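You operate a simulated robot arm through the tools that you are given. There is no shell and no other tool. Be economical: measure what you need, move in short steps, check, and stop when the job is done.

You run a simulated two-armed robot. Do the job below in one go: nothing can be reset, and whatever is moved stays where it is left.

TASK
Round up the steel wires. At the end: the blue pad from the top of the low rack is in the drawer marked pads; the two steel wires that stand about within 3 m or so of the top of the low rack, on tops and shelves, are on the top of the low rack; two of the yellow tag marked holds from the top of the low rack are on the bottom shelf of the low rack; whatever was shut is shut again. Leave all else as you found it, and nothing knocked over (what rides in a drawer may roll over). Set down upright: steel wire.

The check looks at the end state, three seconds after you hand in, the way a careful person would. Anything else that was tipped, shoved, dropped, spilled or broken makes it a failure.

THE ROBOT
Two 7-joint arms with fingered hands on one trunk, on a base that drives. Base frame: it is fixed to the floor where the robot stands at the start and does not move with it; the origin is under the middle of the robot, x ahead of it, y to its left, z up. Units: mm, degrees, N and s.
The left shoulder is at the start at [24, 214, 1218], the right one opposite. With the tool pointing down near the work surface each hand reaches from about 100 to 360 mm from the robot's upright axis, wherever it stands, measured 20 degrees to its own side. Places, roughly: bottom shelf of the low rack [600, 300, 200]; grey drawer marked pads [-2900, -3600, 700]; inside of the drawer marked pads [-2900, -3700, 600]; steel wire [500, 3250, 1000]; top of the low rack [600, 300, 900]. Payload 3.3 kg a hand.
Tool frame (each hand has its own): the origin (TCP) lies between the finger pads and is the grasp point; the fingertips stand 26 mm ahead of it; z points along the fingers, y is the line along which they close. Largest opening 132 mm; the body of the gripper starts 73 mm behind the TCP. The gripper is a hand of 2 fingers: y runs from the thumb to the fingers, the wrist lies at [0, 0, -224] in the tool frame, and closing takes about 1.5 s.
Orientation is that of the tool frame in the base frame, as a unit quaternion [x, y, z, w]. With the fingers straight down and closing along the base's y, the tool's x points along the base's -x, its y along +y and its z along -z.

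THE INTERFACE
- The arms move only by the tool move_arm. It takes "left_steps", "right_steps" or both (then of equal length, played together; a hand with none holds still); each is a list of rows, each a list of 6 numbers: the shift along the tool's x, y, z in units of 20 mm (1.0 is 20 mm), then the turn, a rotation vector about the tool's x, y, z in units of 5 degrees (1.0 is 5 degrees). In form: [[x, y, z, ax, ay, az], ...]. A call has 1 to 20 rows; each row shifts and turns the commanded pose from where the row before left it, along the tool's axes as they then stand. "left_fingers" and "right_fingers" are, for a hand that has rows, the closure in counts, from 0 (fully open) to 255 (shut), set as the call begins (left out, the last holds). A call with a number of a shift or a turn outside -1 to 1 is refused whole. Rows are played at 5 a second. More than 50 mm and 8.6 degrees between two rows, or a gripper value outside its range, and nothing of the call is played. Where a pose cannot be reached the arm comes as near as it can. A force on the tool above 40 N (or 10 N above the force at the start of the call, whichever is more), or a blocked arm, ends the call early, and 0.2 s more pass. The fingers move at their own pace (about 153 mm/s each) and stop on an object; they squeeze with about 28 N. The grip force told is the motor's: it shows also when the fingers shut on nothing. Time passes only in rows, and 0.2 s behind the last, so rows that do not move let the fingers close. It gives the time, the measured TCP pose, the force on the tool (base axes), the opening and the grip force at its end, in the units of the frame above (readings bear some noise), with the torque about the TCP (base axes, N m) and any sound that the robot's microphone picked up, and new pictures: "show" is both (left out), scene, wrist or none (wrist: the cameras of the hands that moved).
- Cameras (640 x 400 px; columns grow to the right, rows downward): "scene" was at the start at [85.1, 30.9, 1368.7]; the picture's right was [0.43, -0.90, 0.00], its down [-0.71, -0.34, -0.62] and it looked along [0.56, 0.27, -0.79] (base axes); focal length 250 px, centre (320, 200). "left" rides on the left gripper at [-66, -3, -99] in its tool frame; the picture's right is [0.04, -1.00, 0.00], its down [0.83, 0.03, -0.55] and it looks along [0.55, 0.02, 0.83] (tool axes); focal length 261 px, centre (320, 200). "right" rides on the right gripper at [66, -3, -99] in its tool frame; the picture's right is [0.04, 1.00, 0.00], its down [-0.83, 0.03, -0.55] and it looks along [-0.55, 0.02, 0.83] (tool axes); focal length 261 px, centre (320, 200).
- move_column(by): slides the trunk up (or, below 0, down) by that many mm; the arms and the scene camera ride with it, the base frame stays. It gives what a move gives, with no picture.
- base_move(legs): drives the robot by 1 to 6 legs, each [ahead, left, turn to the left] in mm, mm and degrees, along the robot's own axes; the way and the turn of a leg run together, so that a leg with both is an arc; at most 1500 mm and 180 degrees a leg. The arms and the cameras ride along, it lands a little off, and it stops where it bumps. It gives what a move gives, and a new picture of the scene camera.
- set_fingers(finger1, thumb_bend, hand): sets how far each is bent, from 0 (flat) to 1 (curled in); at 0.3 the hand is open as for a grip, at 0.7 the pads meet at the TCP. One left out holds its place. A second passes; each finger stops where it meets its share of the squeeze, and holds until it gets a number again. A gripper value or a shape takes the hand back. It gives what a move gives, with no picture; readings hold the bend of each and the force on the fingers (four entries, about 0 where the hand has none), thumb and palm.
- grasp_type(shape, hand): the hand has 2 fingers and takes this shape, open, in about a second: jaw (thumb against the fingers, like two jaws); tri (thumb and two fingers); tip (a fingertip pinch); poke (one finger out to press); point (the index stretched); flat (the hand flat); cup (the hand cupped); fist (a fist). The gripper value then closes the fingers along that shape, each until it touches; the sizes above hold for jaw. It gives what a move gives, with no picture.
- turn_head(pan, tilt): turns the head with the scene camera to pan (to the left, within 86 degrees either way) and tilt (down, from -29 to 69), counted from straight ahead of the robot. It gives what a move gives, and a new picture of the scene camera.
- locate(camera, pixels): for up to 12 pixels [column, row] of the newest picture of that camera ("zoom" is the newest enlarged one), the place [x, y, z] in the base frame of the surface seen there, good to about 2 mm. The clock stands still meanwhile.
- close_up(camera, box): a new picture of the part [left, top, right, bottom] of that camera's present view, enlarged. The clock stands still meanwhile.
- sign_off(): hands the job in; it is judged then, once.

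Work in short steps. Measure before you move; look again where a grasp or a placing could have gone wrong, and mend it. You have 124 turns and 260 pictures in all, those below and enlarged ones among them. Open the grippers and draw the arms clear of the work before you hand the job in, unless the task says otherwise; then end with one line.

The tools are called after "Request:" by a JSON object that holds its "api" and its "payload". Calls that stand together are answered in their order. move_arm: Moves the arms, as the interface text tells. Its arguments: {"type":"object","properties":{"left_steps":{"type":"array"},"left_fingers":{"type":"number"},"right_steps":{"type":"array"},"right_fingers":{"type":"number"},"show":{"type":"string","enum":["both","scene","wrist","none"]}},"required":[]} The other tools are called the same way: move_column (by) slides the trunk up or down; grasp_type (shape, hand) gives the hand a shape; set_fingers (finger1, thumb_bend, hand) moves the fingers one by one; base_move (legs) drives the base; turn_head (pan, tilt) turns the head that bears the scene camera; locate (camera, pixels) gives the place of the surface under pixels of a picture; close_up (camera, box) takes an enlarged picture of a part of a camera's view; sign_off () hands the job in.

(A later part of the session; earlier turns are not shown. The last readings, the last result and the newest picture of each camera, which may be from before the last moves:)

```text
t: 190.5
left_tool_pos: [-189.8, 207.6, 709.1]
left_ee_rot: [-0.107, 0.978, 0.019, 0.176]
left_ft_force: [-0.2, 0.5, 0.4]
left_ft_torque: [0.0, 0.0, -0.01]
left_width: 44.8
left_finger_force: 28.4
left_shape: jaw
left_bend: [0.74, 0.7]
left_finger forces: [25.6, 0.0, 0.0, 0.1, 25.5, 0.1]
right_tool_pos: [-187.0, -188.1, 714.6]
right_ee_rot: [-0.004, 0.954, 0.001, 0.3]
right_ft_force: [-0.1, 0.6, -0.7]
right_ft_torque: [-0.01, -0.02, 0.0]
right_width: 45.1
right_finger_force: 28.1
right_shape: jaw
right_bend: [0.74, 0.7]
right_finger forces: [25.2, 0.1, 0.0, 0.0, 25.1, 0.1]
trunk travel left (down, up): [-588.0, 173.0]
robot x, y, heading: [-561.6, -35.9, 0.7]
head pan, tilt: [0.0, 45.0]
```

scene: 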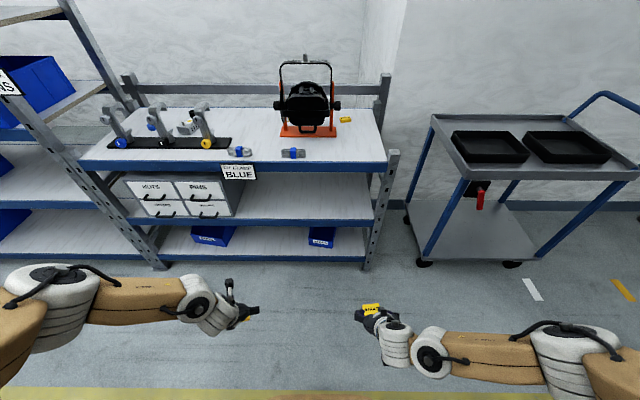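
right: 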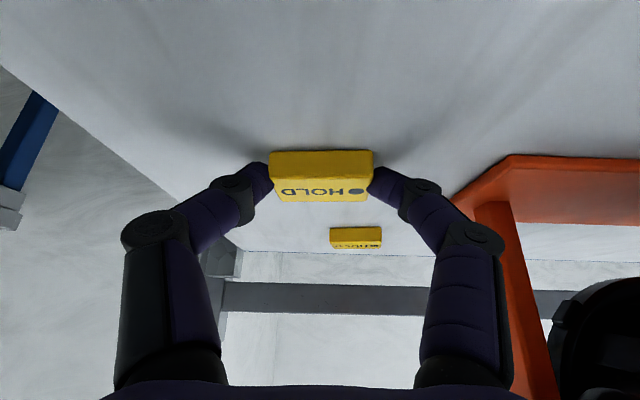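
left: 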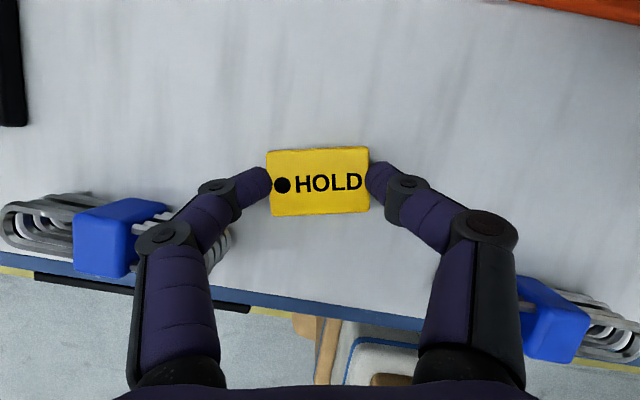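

The elbows now lie out sideways. I measure them and then lower the trunk.

Request:
{"api": "locate", "payload": {"camera": "scene", "pixels": [[60, 268], [130, 282], [190, 285], [400, 330], [480, 335], [570, 330], [620, 345], [240, 312], [368, 308]]}}

Request:
{"api": "move_column", "payload": {"by": -300}}

```text
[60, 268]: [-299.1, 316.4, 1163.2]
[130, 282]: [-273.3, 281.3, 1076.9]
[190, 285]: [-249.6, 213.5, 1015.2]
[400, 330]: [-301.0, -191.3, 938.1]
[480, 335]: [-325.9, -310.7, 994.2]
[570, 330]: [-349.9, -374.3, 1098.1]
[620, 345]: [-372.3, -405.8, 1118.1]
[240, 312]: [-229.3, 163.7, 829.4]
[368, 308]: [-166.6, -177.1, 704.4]
```

```text
t: 193.5
left_tool_pos: [-189.2, 209.1, 410.7]
left_ee_rot: [-0.107, 0.978, 0.019, 0.176]
left_ft_force: [-0.3, 0.2, -0.1]
left_ft_torque: [0.02, 0.02, -0.01]
left_width: 44.7
left_finger_force: 28.2
left_shape: jaw
left_bend: [0.74, 0.7]
left_finger forces: [25.4, 0.0, 0.1, 0.0, 25.5, 0.0]
right_tool_pos: [-187.3, -187.2, 414.9]
right_ee_rot: [-0.003, 0.954, 0.0, 0.301]
right_ft_force: [-0.2, -0.2, -0.7]
right_ft_torque: [-0.04, -0.01, 0.01]
right_width: 45.2
right_finger_force: 27.4
right_shape: jaw
right_bend: [0.74, 0.7]
right_finger forces: [25.2, 0.0, 0.0, 0.1, 25.2, 0.0]
trunk travel left (down, up): [-288.0, 473.0]
robot x, y, heading: [-560.0, -31.1, 0.3]
head pan, tilt: [0.0, 45.0]
```

Heights track well. I lower 200 more, check drawer handle positions, then drive in to x≈380 for the tags.

Request:
{"api": "locate", "payload": {"camera": "scene", "pixels": [[155, 213], [166, 214], [208, 211], [203, 194], [240, 205]]}}

Request:
{"api": "move_column", "payload": {"by": -200}}

Request:
{"api": "turn_head", "payload": {"pan": 0, "tilt": 40}}

```text
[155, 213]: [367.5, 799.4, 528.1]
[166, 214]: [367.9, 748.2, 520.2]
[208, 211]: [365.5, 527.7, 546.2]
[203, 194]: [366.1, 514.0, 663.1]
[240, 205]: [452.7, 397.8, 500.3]
```

```text
t: 195.7
left_tool_pos: [-189.4, 209.6, 209.6]
left_ee_rot: [-0.107, 0.978, 0.018, 0.177]
left_ft_force: [1.1, -0.3, 0.1]
left_ft_torque: [0.0, 0.02, 0.04]
left_width: 45.0
left_finger_force: 27.7
left_shape: jaw
left_bend: [0.74, 0.7]
left_finger forces: [25.5, 0.1, 0.1, 0.1, 25.4, 0.0]
right_tool_pos: [-187.2, -188.1, 215.6]
right_ee_rot: [-0.003, 0.954, 0.001, 0.3]
right_ft_force: [0.2, 0.4, -0.5]
right_ft_torque: [0.0, 0.04, -0.02]
right_width: 45.1
right_finger_force: 28.5
right_shape: jaw
right_bend: [0.74, 0.7]
right_finger forces: [25.2, 0.2, 0.0, 0.0, 25.2, 0.1]
trunk travel left (down, up): [-88.0, 673.0]
robot x, y, heading: [-558.7, -33.7, 0.6]
head pan, tilt: [0.0, 45.0]
```

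```text
t: 196.4
left_tool_pos: [-189.8, 209.5, 210.2]
left_ee_rot: [-0.106, 0.978, 0.018, 0.176]
left_ft_force: [-0.2, 0.0, -0.7]
left_ft_torque: [0.0, 0.02, -0.04]
left_width: 44.8
left_finger_force: 28.0
left_shape: jaw
left_bend: [0.74, 0.7]
left_finger forces: [25.5, 0.0, 0.0, 0.0, 25.6, 0.0]
right_tool_pos: [-188.0, -187.7, 215.3]
right_ee_rot: [-0.005, 0.954, 0.001, 0.3]
right_ft_force: [0.6, 0.2, -0.9]
right_ft_torque: [-0.01, 0.01, -0.02]
right_width: 45.0
right_finger_force: 28.0
right_shape: jaw
right_bend: [0.74, 0.7]
right_finger forces: [25.2, 0.1, 0.0, 0.0, 25.1, 0.0]
trunk travel left (down, up): [-88.0, 673.0]
robot x, y, heading: [-563.9, -33.1, 0.5]
head pan, tilt: [0.0, 40.0]
```

scene: 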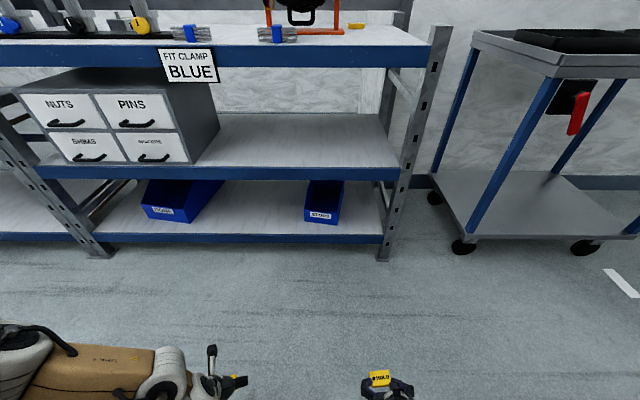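

Way is clear: left tag will go between the bins at y≈210, right tag right of the STOPS bin at y≈−188. Drive in 535.

Request:
{"api": "base_move", "payload": {"legs": [[535, 0, -0.5]]}}

Request:
{"api": "close_up", "payload": {"camera": "left", "box": [0, 0, 640, 400]}}

Request:
{"api": "close_up", "payload": {"camera": "right", "box": [0, 0, 640, 400]}}

```text
t: 199.5
left_tool_pos: [357.1, 208.3, 210.1]
left_ee_rot: [-0.101, 0.979, 0.017, 0.176]
left_ft_force: [0.7, -0.1, -1.0]
left_ft_torque: [-0.02, 0.02, 0.0]
left_width: 44.8
left_finger_force: 28.0
left_shape: jaw
left_bend: [0.74, 0.7]
left_finger forces: [25.5, 0.1, 0.0, 0.1, 25.4, 0.1]
right_tool_pos: [355.4, -189.1, 215.3]
right_ee_rot: [0.0, 0.954, 0.0, 0.301]
right_ft_force: [0.2, 0.1, 0.3]
right_ft_torque: [-0.02, 0.01, 0.0]
right_width: 45.0
right_finger_force: 27.6
right_shape: jaw
right_bend: [0.74, 0.7]
right_finger forces: [25.2, 0.0, 0.0, 0.0, 25.2, 0.1]
trunk travel left (down, up): [-88.0, 673.0]
robot x, y, heading: [-19.1, -33.1, -0.0]
head pan, tilt: [0.0, 40.0]
```

scene: 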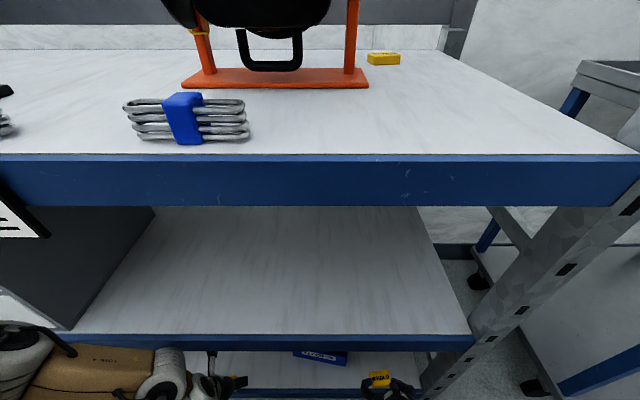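

```text
1.00 times, centred on (320, 200) of left
```

zoom: 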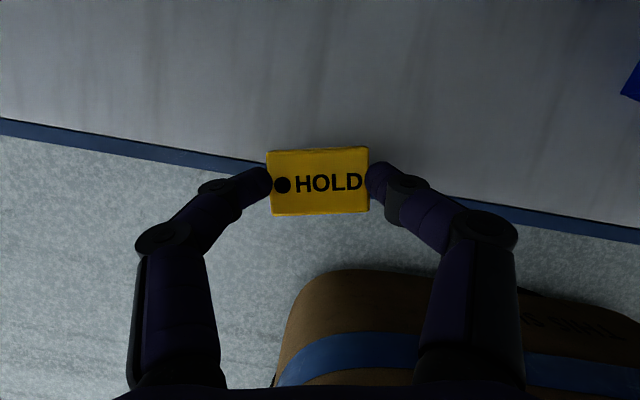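

```text
1.00 times, centred on (320, 200) of right
```

zoom: 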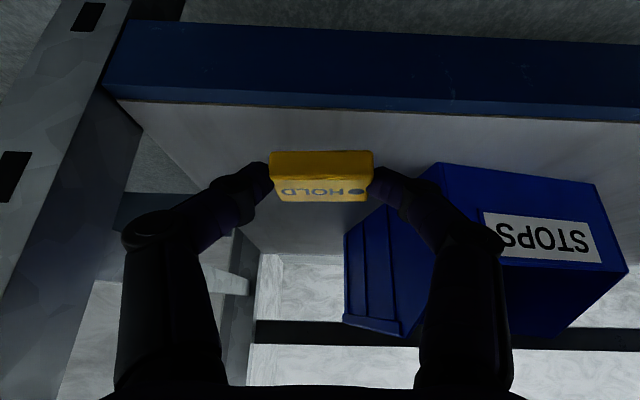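

I drive 28 mm more, lower the trunk 18, and look before touching down.

Request:
{"api": "base_move", "payload": {"legs": [[28, 0, 0]]}}

Request:
{"api": "move_column", "payload": {"by": -16}}

Request:
{"api": "close_up", "payload": {"camera": "left", "box": [160, 60, 480, 260]}}

Request:
{"api": "close_up", "payload": {"camera": "right", "box": [160, 60, 480, 260]}}

```text
t: 200.4
left_tool_pos: [344.4, 206.0, 201.0]
left_ee_rot: [-0.095, 0.983, 0.016, 0.155]
left_ft_force: [1.0, -0.3, 0.1]
left_ft_torque: [-0.02, -0.05, -0.04]
left_width: 44.7
left_finger_force: 28.2
left_shape: jaw
left_bend: [0.74, 0.7]
left_finger forces: [25.7, 0.0, 0.0, 0.0, 25.6, 0.1]
right_tool_pos: [372.7, -186.1, 215.3]
right_ee_rot: [-0.002, 0.953, 0.001, 0.302]
right_ft_force: [-0.3, 0.2, 0.0]
right_ft_torque: [0.03, -0.02, 0.02]
right_width: 45.1
right_finger_force: 28.2
right_shape: jaw
right_bend: [0.74, 0.7]
right_finger forces: [25.2, 0.0, 0.1, 0.0, 25.2, 0.1]
trunk travel left (down, up): [-88.0, 673.0]
robot x, y, heading: [-0.1, -26.4, 0.2]
head pan, tilt: [0.0, 40.0]
stopped in leg 1: the robot was blocked; the commanded pose is now the measured one
```

scene: 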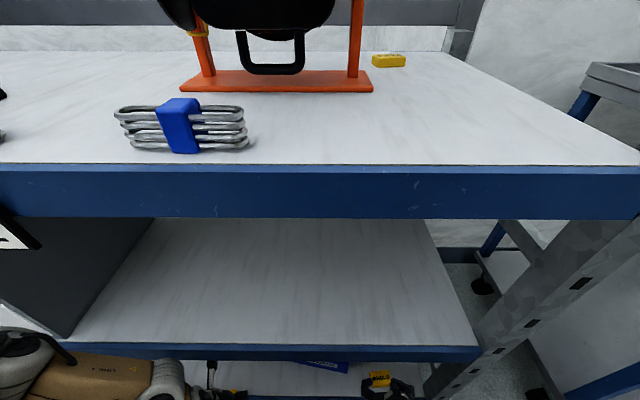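

```text
t: 201.0
left_tool_pos: [343.8, 206.1, 187.1]
left_ee_rot: [-0.095, 0.983, 0.016, 0.156]
left_ft_force: [-7.5, -2.5, 32.6]
left_ft_torque: [-0.07, -0.1, 0.04]
left_width: 47.9
left_finger_force: 27.6
left_shape: jaw
left_bend: [0.75, 0.72]
left_finger forces: [31.4, 0.1, 0.0, 0.0, 32.7, 0.0]
right_tool_pos: [373.5, -185.9, 200.6]
right_ee_rot: [-0.003, 0.953, 0.001, 0.302]
right_ft_force: [-0.6, 0.4, -1.0]
right_ft_torque: [-0.02, 0.03, 0.02]
right_width: 44.9
right_finger_force: 28.0
right_shape: jaw
right_bend: [0.74, 0.7]
right_finger forces: [25.3, 0.1, 0.0, 0.0, 25.1, 0.1]
trunk travel left (down, up): [-72.0, 689.0]
robot x, y, heading: [0.8, -30.7, 0.5]
head pan, tilt: [0.0, 40.0]
```

```text
2.00 times, centred on (320, 160) of left
```

zoom: 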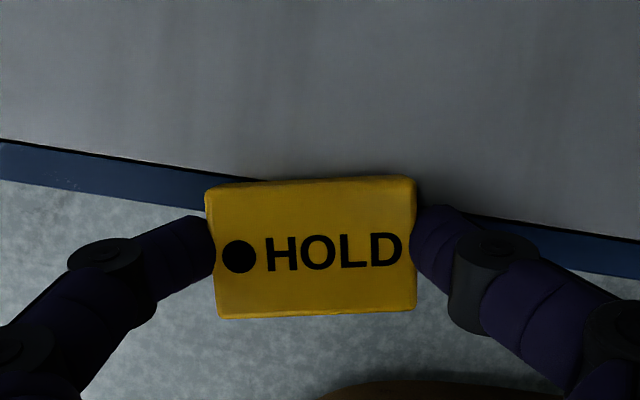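

```text
2.00 times, centred on (320, 160) of right
```

zoom: 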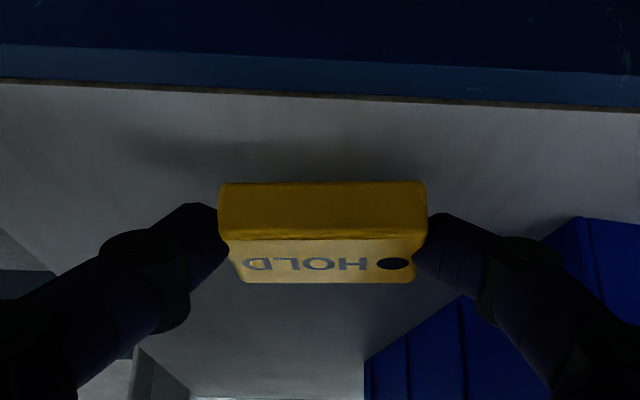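

The left forearm met the middle shelf's front and its tag then pressed on the shelf edge. I raise 20 and back off 60 at once, then look.

Request:
{"api": "move_column", "payload": {"by": 22}}

Request:
{"api": "base_move", "payload": {"legs": [[-80, 0, 0]]}}

Request:
{"api": "close_up", "payload": {"camera": "left", "box": [160, 60, 480, 260]}}

Request:
{"api": "turn_head", "payload": {"pan": 25, "tilt": 50}}

```text
t: 201.7
left_tool_pos: [344.3, 208.0, 207.5]
left_ee_rot: [-0.096, 0.983, 0.017, 0.155]
left_ft_force: [0.4, 0.8, 0.2]
left_ft_torque: [0.03, -0.03, 0.0]
left_width: 47.4
left_finger_force: 27.8
left_shape: jaw
left_bend: [0.75, 0.71]
left_finger forces: [26.8, 0.0, 0.1, 0.0, 26.9, 0.0]
right_tool_pos: [372.3, -186.1, 222.1]
right_ee_rot: [-0.003, 0.954, 0.001, 0.301]
right_ft_force: [0.2, -0.3, -0.6]
right_ft_torque: [-0.02, 0.01, -0.01]
right_width: 44.9
right_finger_force: 28.0
right_shape: jaw
right_bend: [0.74, 0.7]
right_finger forces: [25.3, 0.0, 0.1, 0.0, 25.3, 0.0]
trunk travel left (down, up): [-94.0, 667.0]
robot x, y, heading: [0.3, -31.0, 0.3]
head pan, tilt: [0.0, 40.0]
```

```text
t: 202.7
left_tool_pos: [265.4, 205.0, 208.5]
left_ee_rot: [-0.094, 0.983, 0.016, 0.156]
left_ft_force: [-0.6, 0.7, -0.2]
left_ft_torque: [-0.02, -0.01, -0.02]
left_width: 47.3
left_finger_force: 28.1
left_shape: jaw
left_bend: [0.75, 0.71]
left_finger forces: [26.9, 0.0, 0.1, 0.0, 26.9, 0.0]
right_tool_pos: [291.4, -187.2, 221.1]
right_ee_rot: [-0.003, 0.954, 0.001, 0.301]
right_ft_force: [0.7, 0.2, 0.3]
right_ft_torque: [0.0, 0.02, 0.01]
right_width: 45.1
right_finger_force: 28.1
right_shape: jaw
right_bend: [0.74, 0.7]
right_finger forces: [25.2, 0.0, 0.1, 0.0, 25.2, 0.1]
trunk travel left (down, up): [-94.0, 667.0]
robot x, y, heading: [-83.6, -33.7, 0.3]
head pan, tilt: [0.0, 40.0]
```

scene: 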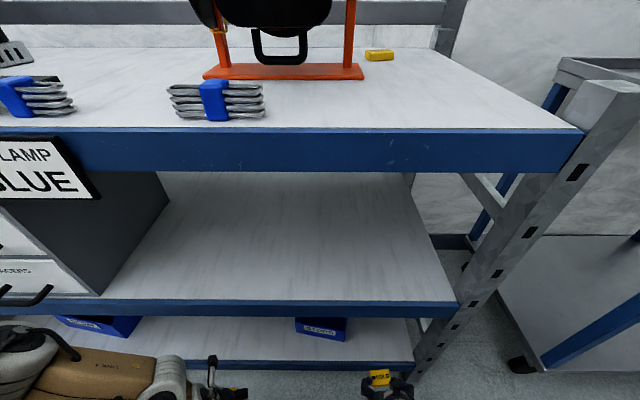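

```text
2.00 times, centred on (320, 160) of left
```

zoom: 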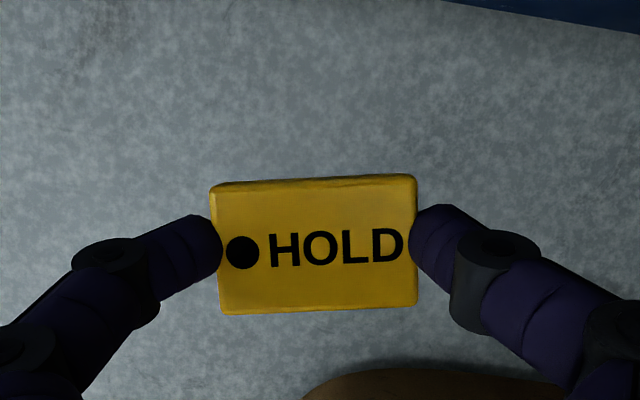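

```text
t: 203.6
left_tool_pos: [266.9, 206.4, 208.7]
left_ee_rot: [-0.094, 0.983, 0.016, 0.156]
left_ft_force: [0.3, 0.1, -1.2]
left_ft_torque: [0.01, 0.01, 0.03]
left_width: 47.4
left_finger_force: 27.9
left_shape: jaw
left_bend: [0.75, 0.71]
left_finger forces: [26.8, 0.0, 0.0, 0.0, 26.9, 0.1]
right_tool_pos: [292.9, -186.5, 220.2]
right_ee_rot: [-0.003, 0.954, 0.001, 0.301]
right_ft_force: [-0.3, 0.3, 0.0]
right_ft_torque: [0.01, 0.02, 0.0]
right_width: 45.1
right_finger_force: 27.8
right_shape: jaw
right_bend: [0.74, 0.7]
right_finger forces: [25.1, 0.0, 0.0, 0.0, 25.3, 0.0]
trunk travel left (down, up): [-94.0, 667.0]
robot x, y, heading: [-78.7, -31.9, 0.6]
head pan, tilt: [25.0, 50.0]
```

scene: 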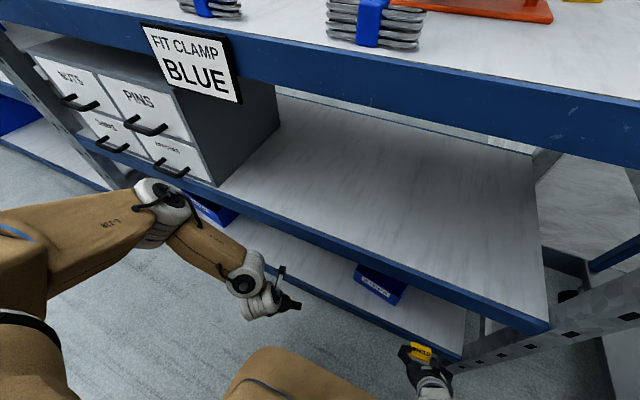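

Tag still held. I check what in the left arm is nearest to the rack.

Request:
{"api": "locate", "payload": {"camera": "scene", "pixels": [[175, 195], [185, 215], [210, 240], [240, 260], [262, 265], [150, 185], [280, 275], [265, 300], [180, 170], [295, 305]]}}

Request:
{"api": "close_up", "payload": {"camera": "scene", "box": [20, 30, 320, 218]}}

```text
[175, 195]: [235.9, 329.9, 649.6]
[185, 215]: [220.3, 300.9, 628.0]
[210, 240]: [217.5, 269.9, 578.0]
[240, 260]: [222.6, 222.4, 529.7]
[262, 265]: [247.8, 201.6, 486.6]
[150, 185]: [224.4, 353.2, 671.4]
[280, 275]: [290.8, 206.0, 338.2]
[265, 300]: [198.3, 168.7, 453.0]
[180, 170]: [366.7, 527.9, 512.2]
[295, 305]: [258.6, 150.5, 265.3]
```

```text
2.13 times, centred on (170, 124) of scene
```

zoom: 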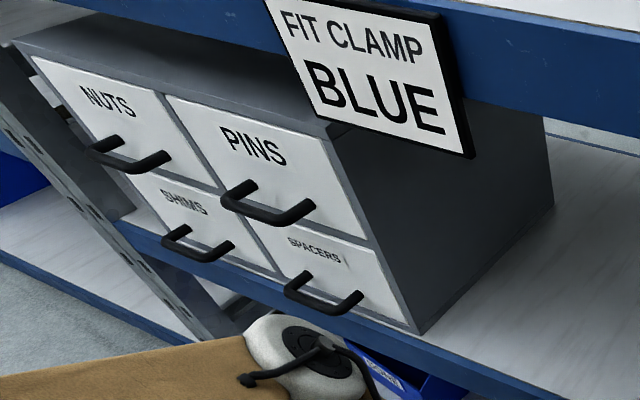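

The drawers are all shut; the forearm ring near [248, 202, 487] is what met the shelf. I re-pitch the left hand 17° so its wrist stays further out (the tag then sits slightly tilted and is laid on its near edge first).

Request:
{"api": "move_arm", "payload": {"left_steps": [[-0.36, -0.066, 0.044, 0, -0.85, 0], [-0.36, -0.066, 0.044, 0, -0.85, 0], [-0.36, -0.066, 0.044, 0, -0.85, 0], [-0.36, -0.066, 0.044, 0, -0.85, 0]], "show": "both"}}

Request:
{"api": "locate", "payload": {"camera": "scene", "pixels": [[175, 195], [210, 240], [240, 260], [262, 265], [250, 250], [280, 275]]}}

```text
t: 204.6
left_tool_pos: [294.8, 206.0, 215.9]
left_ee_rot: [-0.091, 0.949, 0.03, 0.301]
left_ft_force: [-0.5, -0.1, 0.2]
left_ft_torque: [-0.02, 0.01, 0.03]
left_width: 47.2
left_finger_force: 27.9
left_shape: jaw
left_bend: [0.75, 0.71]
left_finger forces: [26.9, 0.0, 0.0, 0.1, 26.9, 0.0]
right_tool_pos: [292.4, -186.6, 221.2]
right_ee_rot: [-0.003, 0.954, 0.001, 0.301]
right_ft_force: [0.5, -0.3, -0.8]
right_ft_torque: [0.05, 0.0, 0.0]
right_width: 44.9
right_finger_force: 27.7
right_shape: jaw
right_bend: [0.74, 0.7]
right_finger forces: [25.2, 0.1, 0.0, 0.1, 25.1, 0.1]
trunk travel left (down, up): [-94.0, 667.0]
robot x, y, heading: [-81.6, -29.2, 0.5]
head pan, tilt: [25.0, 50.0]
```

scene: 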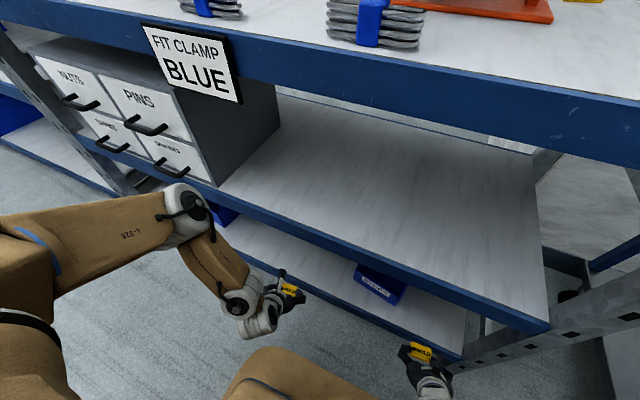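
left: 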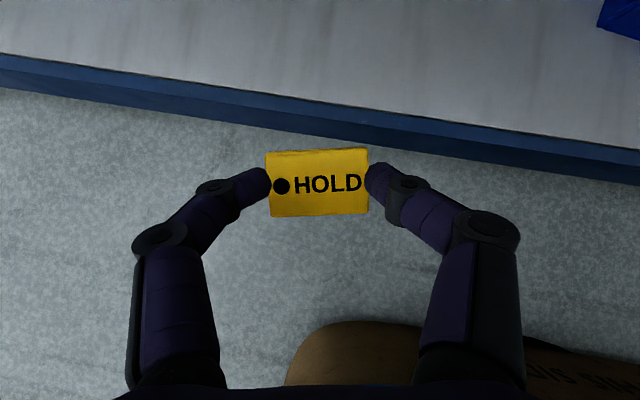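

```text
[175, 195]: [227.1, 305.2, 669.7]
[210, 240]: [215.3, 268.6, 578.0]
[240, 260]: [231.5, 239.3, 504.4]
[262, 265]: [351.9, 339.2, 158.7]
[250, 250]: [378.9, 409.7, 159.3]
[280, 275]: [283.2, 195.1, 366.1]
```

I check the elbow's foremost points.

Request:
{"api": "locate", "payload": {"camera": "scene", "pixels": [[200, 192], [207, 212], [196, 186], [215, 235], [245, 262], [262, 278], [285, 285], [265, 300]]}}

```text
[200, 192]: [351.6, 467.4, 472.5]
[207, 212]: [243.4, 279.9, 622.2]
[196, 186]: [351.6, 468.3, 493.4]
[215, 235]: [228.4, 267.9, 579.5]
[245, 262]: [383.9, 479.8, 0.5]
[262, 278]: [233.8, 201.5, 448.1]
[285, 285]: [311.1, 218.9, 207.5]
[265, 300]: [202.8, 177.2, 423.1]
```

Now ≥35 mm margin at the shelf height. I drive in 80 mm.

Request:
{"api": "base_move", "payload": {"legs": [[79, 0, -0.5]]}}

Request:
{"api": "close_up", "payload": {"camera": "left", "box": [0, 0, 640, 400]}}

```text
t: 205.7
left_tool_pos: [376.0, 201.4, 214.8]
left_ee_rot: [-0.086, 0.95, 0.028, 0.299]
left_ft_force: [-0.5, -0.8, -0.4]
left_ft_torque: [0.0, 0.02, 0.02]
left_width: 47.1
left_finger_force: 28.0
left_shape: jaw
left_bend: [0.75, 0.71]
left_finger forces: [26.9, 0.0, 0.0, 0.1, 26.9, 0.1]
right_tool_pos: [369.6, -190.1, 220.4]
right_ee_rot: [0.002, 0.954, -0.001, 0.301]
right_ft_force: [0.1, 0.2, 0.0]
right_ft_torque: [-0.02, 0.01, 0.01]
right_width: 44.7
right_finger_force: 28.4
right_shape: jaw
right_bend: [0.74, 0.7]
right_finger forces: [25.1, 0.1, 0.0, 0.0, 25.2, 0.0]
trunk travel left (down, up): [-94.0, 667.0]
robot x, y, heading: [-0.6, -32.3, -0.0]
head pan, tilt: [25.0, 50.0]
```

scene: 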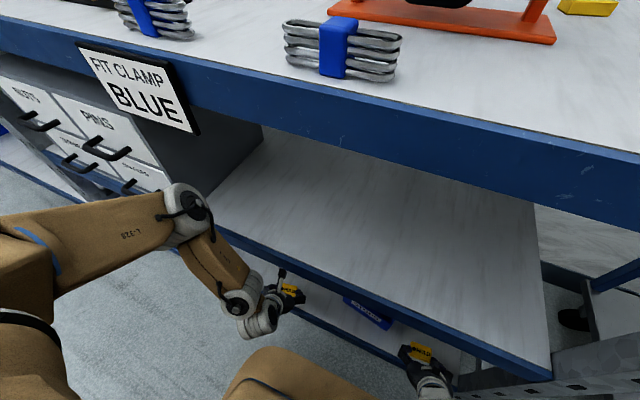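

```text
1.00 times, centred on (320, 200) of left
```

zoom: 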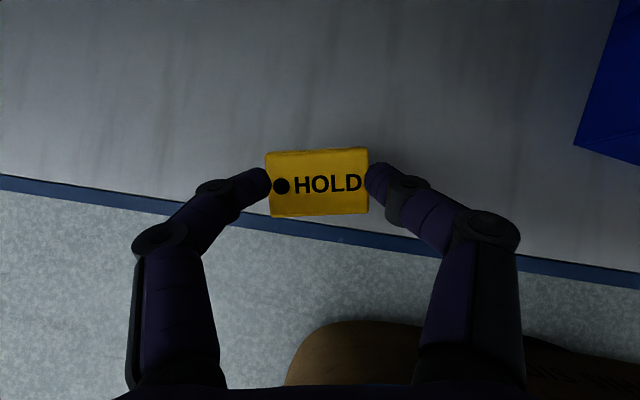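

I check where the tag's near edge is.

Request:
{"api": "locate", "payload": {"camera": "zoom", "pixels": [[320, 213], [275, 213], [365, 210], [320, 152], [320, 185], [430, 245]]}}

Request:
{"api": "close_up", "payload": {"camera": "right", "box": [0, 0, 640, 400]}}

```text
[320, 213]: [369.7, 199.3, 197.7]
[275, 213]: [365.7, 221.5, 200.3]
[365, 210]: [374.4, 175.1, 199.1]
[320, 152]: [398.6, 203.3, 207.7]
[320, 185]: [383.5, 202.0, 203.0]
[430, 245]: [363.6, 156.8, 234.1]
```

```text
1.00 times, centred on (320, 200) of right
```

zoom: 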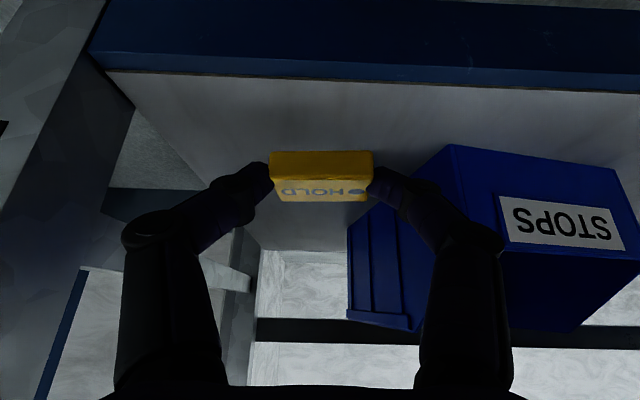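

Left tag bottom is ~22 mm above the shelf, the right ~32. I lower each by that amount and read the forces.

Request:
{"api": "move_arm", "payload": {"left_steps": [[0.3, 0, 0.43, 0, 0, 0], [0.3, 0, 0.43, 0, 0, 0]], "right_steps": [[0.445, 0, 0.635, 0, 0, 0], [0.43, 0, 0.61, 0, 0, 0]], "show": "wrist"}}

```text
t: 206.3
left_tool_pos: [378.2, 202.2, 193.8]
left_ee_rot: [-0.087, 0.95, 0.028, 0.299]
left_ft_force: [0.8, -0.3, 0.5]
left_ft_torque: [0.02, -0.01, 0.0]
left_width: 47.3
left_finger_force: 28.0
left_shape: jaw
left_bend: [0.75, 0.71]
left_finger forces: [27.0, 0.0, 0.0, 0.0, 26.9, 0.0]
right_tool_pos: [369.0, -190.2, 190.2]
right_ee_rot: [0.003, 0.954, -0.001, 0.3]
right_ft_force: [-0.1, 0.0, 0.3]
right_ft_torque: [0.0, -0.03, -0.02]
right_width: 45.1
right_finger_force: 28.5
right_shape: jaw
right_bend: [0.74, 0.7]
right_finger forces: [25.1, 0.0, 0.0, 0.0, 25.2, 0.1]
trunk travel left (down, up): [-94.0, 667.0]
robot x, y, heading: [-1.4, -31.3, -0.2]
head pan, tilt: [25.0, 50.0]
```

right: 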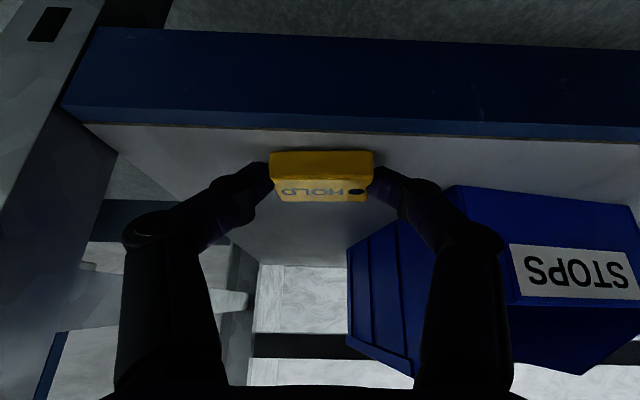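
left: 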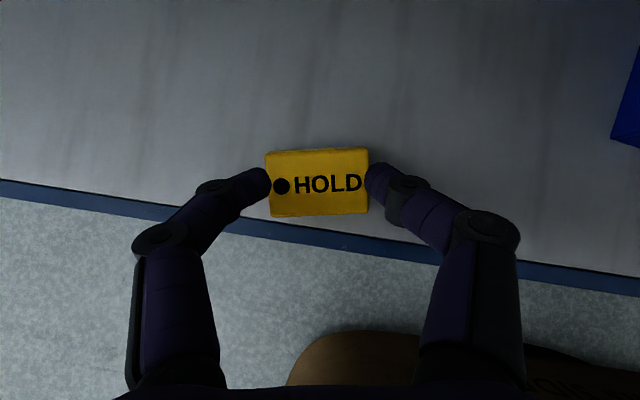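

Nearly touching. I lower 3 and 2 mm more, then open both to ~72 mm.

Request:
{"api": "move_arm", "payload": {"left_steps": [[0.09, 0, 0.125, 0, 0, 0]], "right_steps": [[0.06, 0, 0.08, 0, 0, 0]], "show": "none"}}

Request:
{"api": "move_arm", "payload": {"left_steps": [[0, 0, 0, 0, 0, 0], [0, 0, 0, 0, 0, 0], [0, 0, 0, 0, 0, 0], [0, 0, 0, 0, 0, 0]], "right_steps": [[0, 0, 0, 0, 0, 0], [0, 0, 0, 0, 0, 0], [0, 0, 0, 0, 0, 0], [0, 0, 0, 0, 0, 0]], "left_fingers": 125, "right_fingers": 125, "show": "wrist"}}

```text
t: 206.7
left_tool_pos: [377.3, 202.7, 191.2]
left_ee_rot: [-0.086, 0.95, 0.028, 0.3]
left_ft_force: [-0.7, -0.2, -0.2]
left_ft_torque: [-0.05, 0.0, 0.0]
left_width: 47.5
left_finger_force: 28.3
left_shape: jaw
left_bend: [0.75, 0.71]
left_finger forces: [26.9, 0.1, 0.1, 0.1, 27.0, 0.0]
right_tool_pos: [370.3, -191.5, 189.4]
right_ee_rot: [0.003, 0.954, -0.001, 0.301]
right_ft_force: [0.5, 0.2, -0.3]
right_ft_torque: [-0.02, 0.05, 0.01]
right_width: 45.1
right_finger_force: 27.9
right_shape: jaw
right_bend: [0.74, 0.7]
right_finger forces: [25.2, 0.0, 0.0, 0.1, 25.2, 0.0]
trunk travel left (down, up): [-94.0, 667.0]
robot x, y, heading: [-0.2, -29.6, -0.0]
head pan, tilt: [25.0, 50.0]
```

```text
t: 207.7
left_tool_pos: [378.3, 203.3, 190.7]
left_ee_rot: [-0.087, 0.95, 0.028, 0.299]
left_ft_force: [0.6, -0.9, -0.3]
left_ft_torque: [0.04, 0.0, 0.02]
left_width: 66.7
left_finger_force: 0.1
left_shape: jaw
left_bend: [0.73, 0.7]
left_finger forces: [0.0, 0.1, 0.0, 0.0, 0.0, 0.0]
right_tool_pos: [369.2, -190.2, 188.0]
right_ee_rot: [0.002, 0.954, -0.001, 0.3]
right_ft_force: [0.4, -0.6, 0.5]
right_ft_torque: [-0.01, 0.03, 0.04]
right_width: 66.7
right_finger_force: 0.0
right_shape: jaw
right_bend: [0.73, 0.7]
right_finger forces: [0.0, 0.0, 0.0, 0.0, 0.0, 0.1]
trunk travel left (down, up): [-94.0, 667.0]
robot x, y, heading: [-0.2, -34.1, -0.1]
head pan, tilt: [25.0, 50.0]
```

right: 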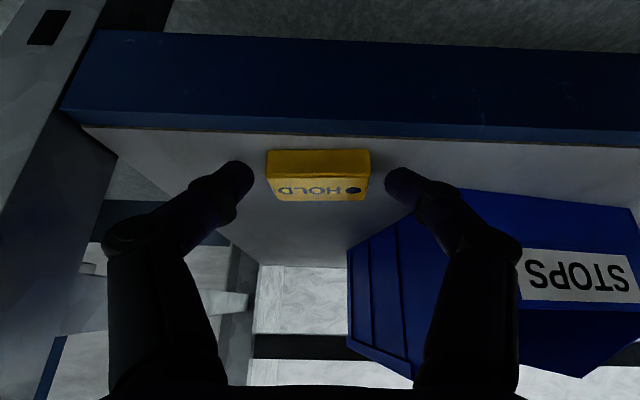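
left: 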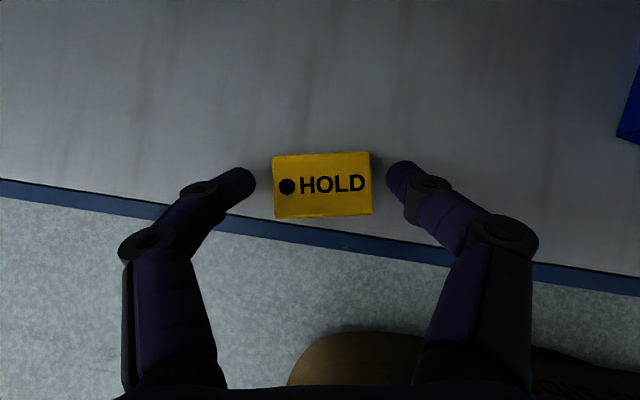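

Both tags rest on the bottom shelf. I verify their positions.

Request:
{"api": "locate", "payload": {"camera": "left", "pixels": [[325, 185], [325, 214], [325, 158], [278, 216], [325, 245]]}}

Request:
{"api": "locate", "payload": {"camera": "right", "pixels": [[318, 190], [318, 176], [318, 199], [318, 160]]}}

```text
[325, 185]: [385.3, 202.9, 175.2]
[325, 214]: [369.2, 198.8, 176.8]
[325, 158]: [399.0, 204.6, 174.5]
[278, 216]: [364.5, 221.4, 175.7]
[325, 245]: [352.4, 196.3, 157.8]
```

```text
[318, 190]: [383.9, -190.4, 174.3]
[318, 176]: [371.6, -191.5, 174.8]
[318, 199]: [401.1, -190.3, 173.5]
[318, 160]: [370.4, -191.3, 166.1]
```

Both lie flat at x 364–401. I lift 35 mm, back off 520, raise the trunk and look.

Request:
{"api": "move_column", "payload": {"by": 35}}

Request:
{"api": "base_move", "payload": {"legs": [[-520, 0, 0]]}}

Request:
{"api": "move_column", "payload": {"by": 390}}

Request:
{"api": "turn_head", "payload": {"pan": 15, "tilt": 40}}

```text
t: 208.5
left_tool_pos: [376.2, 201.3, 226.0]
left_ee_rot: [-0.087, 0.95, 0.029, 0.3]
left_ft_force: [-0.6, 0.0, -0.2]
left_ft_torque: [0.02, -0.01, 0.0]
left_width: 66.8
left_finger_force: 0.0
left_shape: jaw
left_bend: [0.73, 0.7]
left_finger forces: [0.0, 0.0, 0.0, 0.0, 0.0, 0.0]
right_tool_pos: [369.1, -191.5, 224.0]
right_ee_rot: [0.003, 0.954, -0.001, 0.301]
right_ft_force: [-0.4, 0.3, -0.1]
right_ft_torque: [0.01, 0.02, 0.01]
right_width: 66.9
right_finger_force: 0.1
right_shape: jaw
right_bend: [0.73, 0.7]
right_finger forces: [0.0, 0.0, 0.0, 0.0, 0.1, 0.0]
trunk travel left (down, up): [-129.0, 632.0]
robot x, y, heading: [-1.2, -31.7, -0.0]
head pan, tilt: [25.0, 50.0]
```

```text
t: 211.5
left_tool_pos: [-139.7, 204.2, 224.7]
left_ee_rot: [-0.09, 0.949, 0.029, 0.3]
left_ft_force: [0.5, 0.0, 1.1]
left_ft_torque: [0.01, 0.03, 0.01]
left_width: 66.6
left_finger_force: 0.0
left_shape: jaw
left_bend: [0.73, 0.7]
left_finger forces: [0.0, 0.0, 0.1, 0.0, 0.1, 0.0]
right_tool_pos: [-143.5, -187.5, 223.9]
right_ee_rot: [-0.001, 0.954, -0.001, 0.3]
right_ft_force: [-0.7, 1.0, -0.5]
right_ft_torque: [-0.01, 0.01, -0.02]
right_width: 66.8
right_finger_force: 0.1
right_shape: jaw
right_bend: [0.73, 0.7]
right_finger forces: [0.0, 0.1, 0.0, 0.0, 0.0, 0.1]
trunk travel left (down, up): [-129.0, 632.0]
robot x, y, heading: [-517.0, -30.6, -0.1]
head pan, tilt: [25.0, 50.0]
```

scene: 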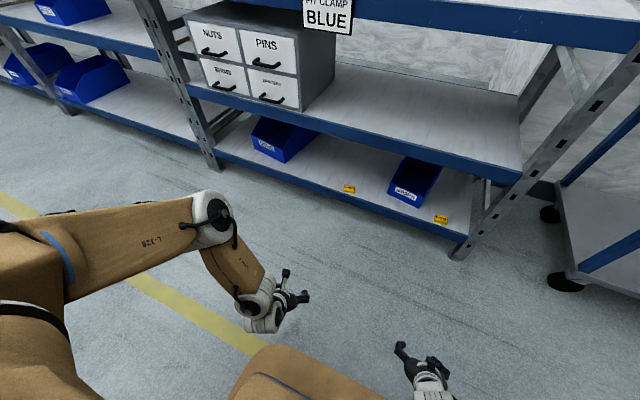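

```text
t: 215.2
left_tool_pos: [-139.3, 204.5, 615.3]
left_ee_rot: [-0.09, 0.949, 0.029, 0.299]
left_ft_force: [0.5, 0.3, -0.7]
left_ft_torque: [0.0, 0.01, 0.0]
left_width: 66.6
left_finger_force: 0.1
left_shape: jaw
left_bend: [0.73, 0.7]
left_finger forces: [0.1, 0.1, 0.1, 0.0, 0.0, 0.0]
right_tool_pos: [-144.4, -187.0, 614.0]
right_ee_rot: [-0.001, 0.954, 0.001, 0.3]
right_ft_force: [-0.3, 0.1, 0.2]
right_ft_torque: [0.04, 0.0, 0.01]
right_width: 66.6
right_finger_force: 0.0
right_shape: jaw
right_bend: [0.73, 0.7]
right_finger forces: [0.1, 0.0, 0.1, 0.0, 0.1, 0.1]
trunk travel left (down, up): [-519.0, 242.0]
robot x, y, heading: [-519.9, -33.2, 0.2]
head pan, tilt: [25.0, 50.0]
```

```text
t: 215.9
left_tool_pos: [-140.4, 204.9, 615.8]
left_ee_rot: [-0.09, 0.949, 0.029, 0.299]
left_ft_force: [-0.4, 0.0, -0.1]
left_ft_torque: [0.01, -0.02, 0.02]
left_width: 66.7
left_finger_force: 0.0
left_shape: jaw
left_bend: [0.73, 0.7]
left_finger forces: [0.0, 0.1, 0.0, 0.0, 0.1, 0.0]
right_tool_pos: [-143.3, -187.4, 614.3]
right_ee_rot: [0.0, 0.954, 0.0, 0.301]
right_ft_force: [0.0, 0.3, 1.0]
right_ft_torque: [0.02, -0.04, 0.0]
right_width: 66.7
right_finger_force: 0.0
right_shape: jaw
right_bend: [0.73, 0.7]
right_finger forces: [0.0, 0.0, 0.0, 0.0, 0.0, 0.0]
trunk travel left (down, up): [-519.0, 242.0]
robot x, y, heading: [-516.0, -31.6, -0.0]
head pan, tilt: [15.0, 40.0]
```

scene: 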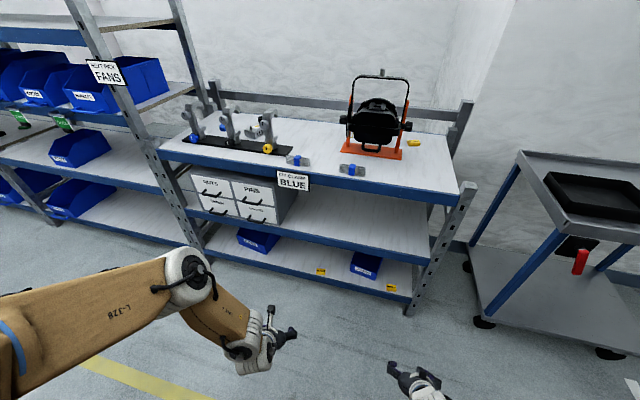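

All in place: two tags on the bottom shelf at (320,271) and (391,288), two wires on the top. Next the blue pad: I bring both hands up, left nearly straight down, right retracted.

Request:
{"api": "move_arm", "payload": {"left_steps": [[-0.545, 0, -0.778, 0.574, 0, 0.819], [-0.545, 0, -0.778, 0.574, 0, 0.819], [-0.679, 0, -0.694, 0, 1, 0], [-0.616, 0, -0.75, 0, 1, 0], [-0.548, 0, -0.801, 0, 1, 0], [-0.476, 0, -0.846, 0, 1, 0], [-0.401, 0, -0.884, 0, 1, 0], [-0.322, 0, -0.916, 0, 1, 0], [-0.285, 0, -0.959, 0, 0, 0], [-0.285, 0, -0.959, 0, 0, 0], [-0.285, 0, -0.959, 0, 0, 0], [-0.285, 0, -0.959, 0, 0, 0], [-0.285, 0, -0.959, 0, 0, 0], [-0.285, 0, -0.959, 0, 0, 0], [-0.285, 0, -0.959, 0, 0, 0], [-0.285, 0, -0.959, 0, 0, 0], [-0.285, 0, -0.959, 0, 0, 0], [-0.285, 0, -0.959, 0, 0, 0], [-0.285, 0, -0.959, 0, 0, 0], [-0.285, 0, -0.959, 0, 0, 0]], "right_steps": [[-0.232, 0, -0.978, 0, 1, 0], [-0.146, 0, -0.995, 0, 1, 0], [-0.059, 0, -1.0, 0, 1, 0], [0.029, 0, -1.0, 0, 1, 0], [0.116, 0, -0.998, 0, 1, 0], [0.203, 0, -0.985, 0, 1, 0], [0.289, 0, -0.963, 0, 1, 0], [0.33, 0, -0.97, 0, 0, 0], [0.33, 0, -0.97, 0, 0, 0], [0.33, 0, -0.97, 0, 0, 0], [0.33, 0, -0.97, 0, 0, 0], [0.33, 0, -0.97, 0, 0, 0], [0.33, 0, -0.97, 0, 0, 0], [0.33, 0, -0.97, 0, 0, 0], [0.33, 0, -0.97, 0, 0, 0], [0.33, 0, -0.97, 0, 0, 0], [0.33, 0, -0.97, 0, 0, 0], [0.33, 0, -0.97, 0, 0, 0], [0.33, 0, -0.97, 0, 0, 0], [0.33, 0, -0.97, 0, 0, 0]], "show": "scene"}}

```text
t: 220.1
left_tool_pos: [-74.4, 204.1, 1003.2]
left_ee_rot: [-0.008, 0.999, 0.001, 0.044]
left_ft_force: [-0.8, 0.2, 0.5]
left_ft_torque: [-0.02, 0.0, -0.02]
left_width: 67.0
left_finger_force: 0.2
left_shape: jaw
left_bend: [0.73, 0.7]
left_finger forces: [0.0, 0.0, 0.0, 0.1, 0.0, 0.0]
right_tool_pos: [-227.1, -188.0, 812.6]
right_ee_rot: [-0.001, 1.0, 0.0, 0.002]
right_ft_force: [0.1, 0.1, 0.1]
right_ft_torque: [0.02, 0.02, 0.02]
right_width: 67.2
right_finger_force: 0.0
right_shape: jaw
right_bend: [0.73, 0.7]
right_finger forces: [0.0, 0.1, 0.1, 0.1, 0.1, 0.1]
right hand out of reach, approached as far as the arm can: row 11, 12, 13, 14, 15, 16, 17, 18, 19, 20
trunk travel left (down, up): [-519.0, 242.0]
robot x, y, heading: [-519.6, -32.9, -0.1]
head pan, tilt: [15.0, 40.0]
```

scene: 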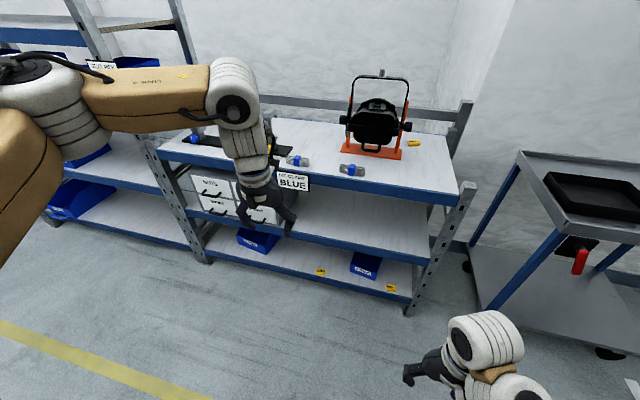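

The right hand got stuck on the way up; I raise it with a little forward motion.

Request:
{"api": "move_arm", "payload": {"right_steps": [[-0.2, 0, -0.97, 0, 0, 0], [-0.2, 0, -0.97, 0, 0, 0], [-0.2, 0, -0.97, 0, 0, 0], [-0.2, 0, -0.97, 0, 0, 0], [-0.2, 0, -0.97, 0, 0, 0], [-0.2, 0, -0.97, 0, 0, 0], [0, 0.3, -0.97, 0, 0, 0], [0, 0.3, -0.97, 0, 0, 0], [0, 0.3, -0.97, 0, 0, 0], [0, 0.3, -0.97, 0, 0, 0], [0, 0.3, -0.97, 0, 0, 0], [0, 0.3, -0.97, 0, 0, 0], [0, 0.3, -0.97, 0, 0, 0], [0, 0.3, -0.97, 0, 0, 0]], "show": "none"}}

Request:
{"api": "turn_head", "payload": {"pan": 35, "tilt": 35}}

```text
t: 223.1
left_tool_pos: [-72.7, 204.7, 1002.7]
left_ee_rot: [-0.006, 0.999, 0.001, 0.044]
left_ft_force: [0.5, 0.7, 0.4]
left_ft_torque: [0.03, -0.02, 0.0]
left_width: 66.7
left_finger_force: 0.1
left_shape: jaw
left_bend: [0.73, 0.7]
left_finger forces: [0.0, 0.0, 0.0, 0.0, 0.0, 0.1]
right_tool_pos: [-223.6, -190.6, 812.4]
right_ee_rot: [-0.001, 1.0, 0.0, 0.0]
right_ft_force: [0.5, -0.7, 0.4]
right_ft_torque: [0.04, 0.01, 0.0]
right_width: 67.1
right_finger_force: 0.0
right_shape: jaw
right_bend: [0.73, 0.7]
right_finger forces: [0.0, 0.0, 0.0, 0.0, 0.0, 0.0]
right hand out of reach, approached as far as the arm can: row 1, 2, 3, 4, 5, 6, 7, 8, 9, 10, 11, 12, 13, 14
trunk travel left (down, up): [-519.0, 242.0]
robot x, y, heading: [-515.0, -31.5, 0.0]
head pan, tilt: [15.0, 40.0]
```

```text
t: 224.0
left_tool_pos: [-72.8, 203.7, 1004.3]
left_ee_rot: [-0.008, 0.999, 0.001, 0.043]
left_ft_force: [-0.2, -0.4, 0.1]
left_ft_torque: [0.01, -0.03, -0.04]
left_width: 66.6
left_finger_force: 0.0
left_shape: jaw
left_bend: [0.73, 0.7]
left_finger forces: [0.1, 0.0, 0.0, 0.0, 0.0, 0.1]
right_tool_pos: [-222.9, -190.5, 811.9]
right_ee_rot: [-0.001, 1.0, 0.0, 0.0]
right_ft_force: [1.0, -0.2, -0.1]
right_ft_torque: [-0.02, 0.01, 0.02]
right_width: 66.8
right_finger_force: 0.0
right_shape: jaw
right_bend: [0.73, 0.7]
right_finger forces: [0.0, 0.0, 0.0, 0.1, 0.1, 0.1]
trunk travel left (down, up): [-519.0, 242.0]
robot x, y, heading: [-516.8, -32.4, 0.1]
head pan, tilt: [35.0, 35.0]
```

scene: 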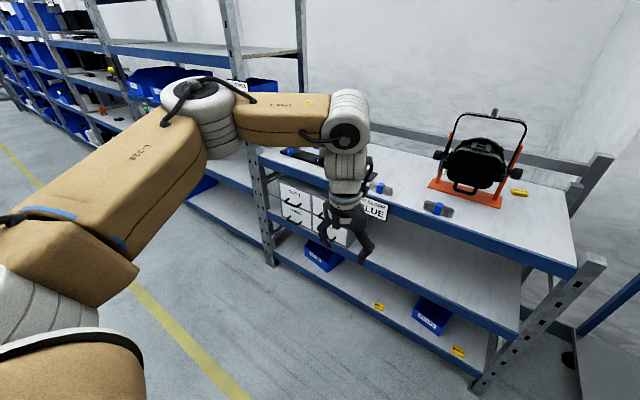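

Still stuck; I try moving it forward first, then up.

Request:
{"api": "move_arm", "payload": {"right_steps": [[-0.9, 0, 0, 0, 0, 0], [-0.9, 0, 0, 0, 0, 0], [-0.9, 0, -0.3, 0, 0, 0], [-0.9, 0, -0.3, 0, 0, 0], [-0.5, 0, -0.9, 0, 0, 0], [-0.5, 0, -0.9, 0, 0, 0], [0, 0, -0.9, 0, 0, 0], [0, 0, -0.9, 0, 0, 0], [0, 0, -0.9, 0, 0, 0], [0, 0, -0.9, 0, 0, 0], [0, 0, -0.9, 0, 0, 0], [0, 0, -0.9, 0, 0, 0], [0, 0, -0.9, 0, 0, 0], [0, 0, -0.9, 0, 0, 0], [0, 0, -0.9, 0, 0, 0]], "show": "none"}}

```text
t: 227.2
left_tool_pos: [-73.0, 203.7, 1004.2]
left_ee_rot: [-0.007, 0.999, 0.0, 0.043]
left_ft_force: [-0.6, 0.4, -0.9]
left_ft_torque: [0.0, 0.02, 0.02]
left_width: 67.2
left_finger_force: 0.0
left_shape: jaw
left_bend: [0.73, 0.7]
left_finger forces: [0.0, 0.1, 0.0, 0.0, 0.0, 0.0]
right_tool_pos: [-148.6, -193.5, 831.7]
right_ee_rot: [-0.002, 1.0, 0.001, 0.001]
right_ft_force: [0.4, 0.0, -0.4]
right_ft_torque: [0.01, 0.0, 0.03]
right_width: 66.9
right_finger_force: 0.0
right_shape: jaw
right_bend: [0.73, 0.7]
right_finger forces: [0.0, 0.0, 0.1, 0.0, 0.0, 0.1]
right hand out of reach, approached as far as the arm can: row 5, 6, 7, 8, 9, 10, 11, 12, 13, 14, 15
trunk travel left (down, up): [-519.0, 242.0]
robot x, y, heading: [-519.4, -30.7, 0.1]
head pan, tilt: [35.0, 35.0]
```

Raising is limited with the tool straight down. I pitch it forward 35° again (the way it came) and then raise.

Request:
{"api": "move_arm", "payload": {"right_steps": [[0, 0, 0, 0, -1, 0], [0, 0, 0, 0, -1, 0], [0, 0, 0, 0, -1, 0], [0, 0, 0, 0, -1, 0], [0, 0, 0, 0, -1, 0], [0, 0, 0, 0, -1, 0], [0, 0, 0, 0, -1, 0], [-0.947, 0, -0.533, 0, 0, 0], [-0.947, 0, -0.533, 0, 0, 0], [-0.947, 0, -0.533, 0, 0, 0], [-0.947, 0, -0.533, 0, 0, 0], [-0.947, 0, -0.533, 0, 0, 0], [-0.947, 0, -0.533, 0, 0, 0], [-0.947, 0, -0.533, 0, 0, 0], [-0.947, 0, -0.533, 0, 0, 0], [-0.947, 0, -0.533, 0, 0, 0]], "show": "scene"}}

```text
t: 230.6
left_tool_pos: [-73.7, 203.0, 1003.4]
left_ee_rot: [-0.007, 0.999, 0.001, 0.043]
left_ft_force: [-0.1, 0.4, -0.2]
left_ft_torque: [-0.02, 0.0, 0.0]
left_width: 66.8
left_finger_force: 0.1
left_shape: jaw
left_bend: [0.73, 0.7]
left_finger forces: [0.0, 0.0, 0.1, 0.0, 0.0, 0.1]
right_tool_pos: [-61.7, -191.2, 1008.7]
right_ee_rot: [-0.001, 0.954, 0.0, 0.3]
right_ft_force: [-0.1, 0.3, -0.9]
right_ft_torque: [0.0, -0.01, -0.01]
right_width: 67.0
right_finger_force: 0.0
right_shape: jaw
right_bend: [0.73, 0.7]
right_finger forces: [0.0, 0.0, 0.1, 0.0, 0.1, 0.0]
trunk travel left (down, up): [-519.0, 242.0]
robot x, y, heading: [-515.7, -29.7, 0.4]
head pan, tilt: [35.0, 35.0]
```

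scene: 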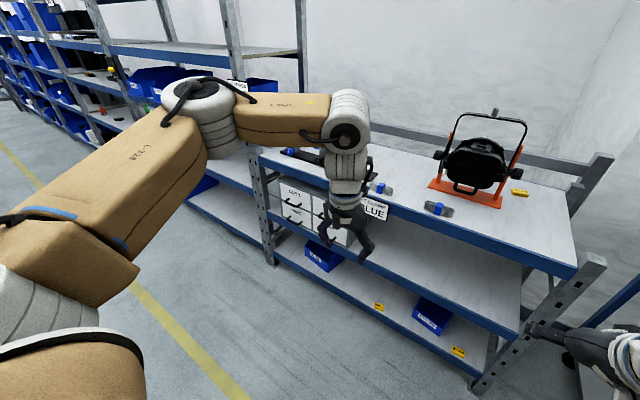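

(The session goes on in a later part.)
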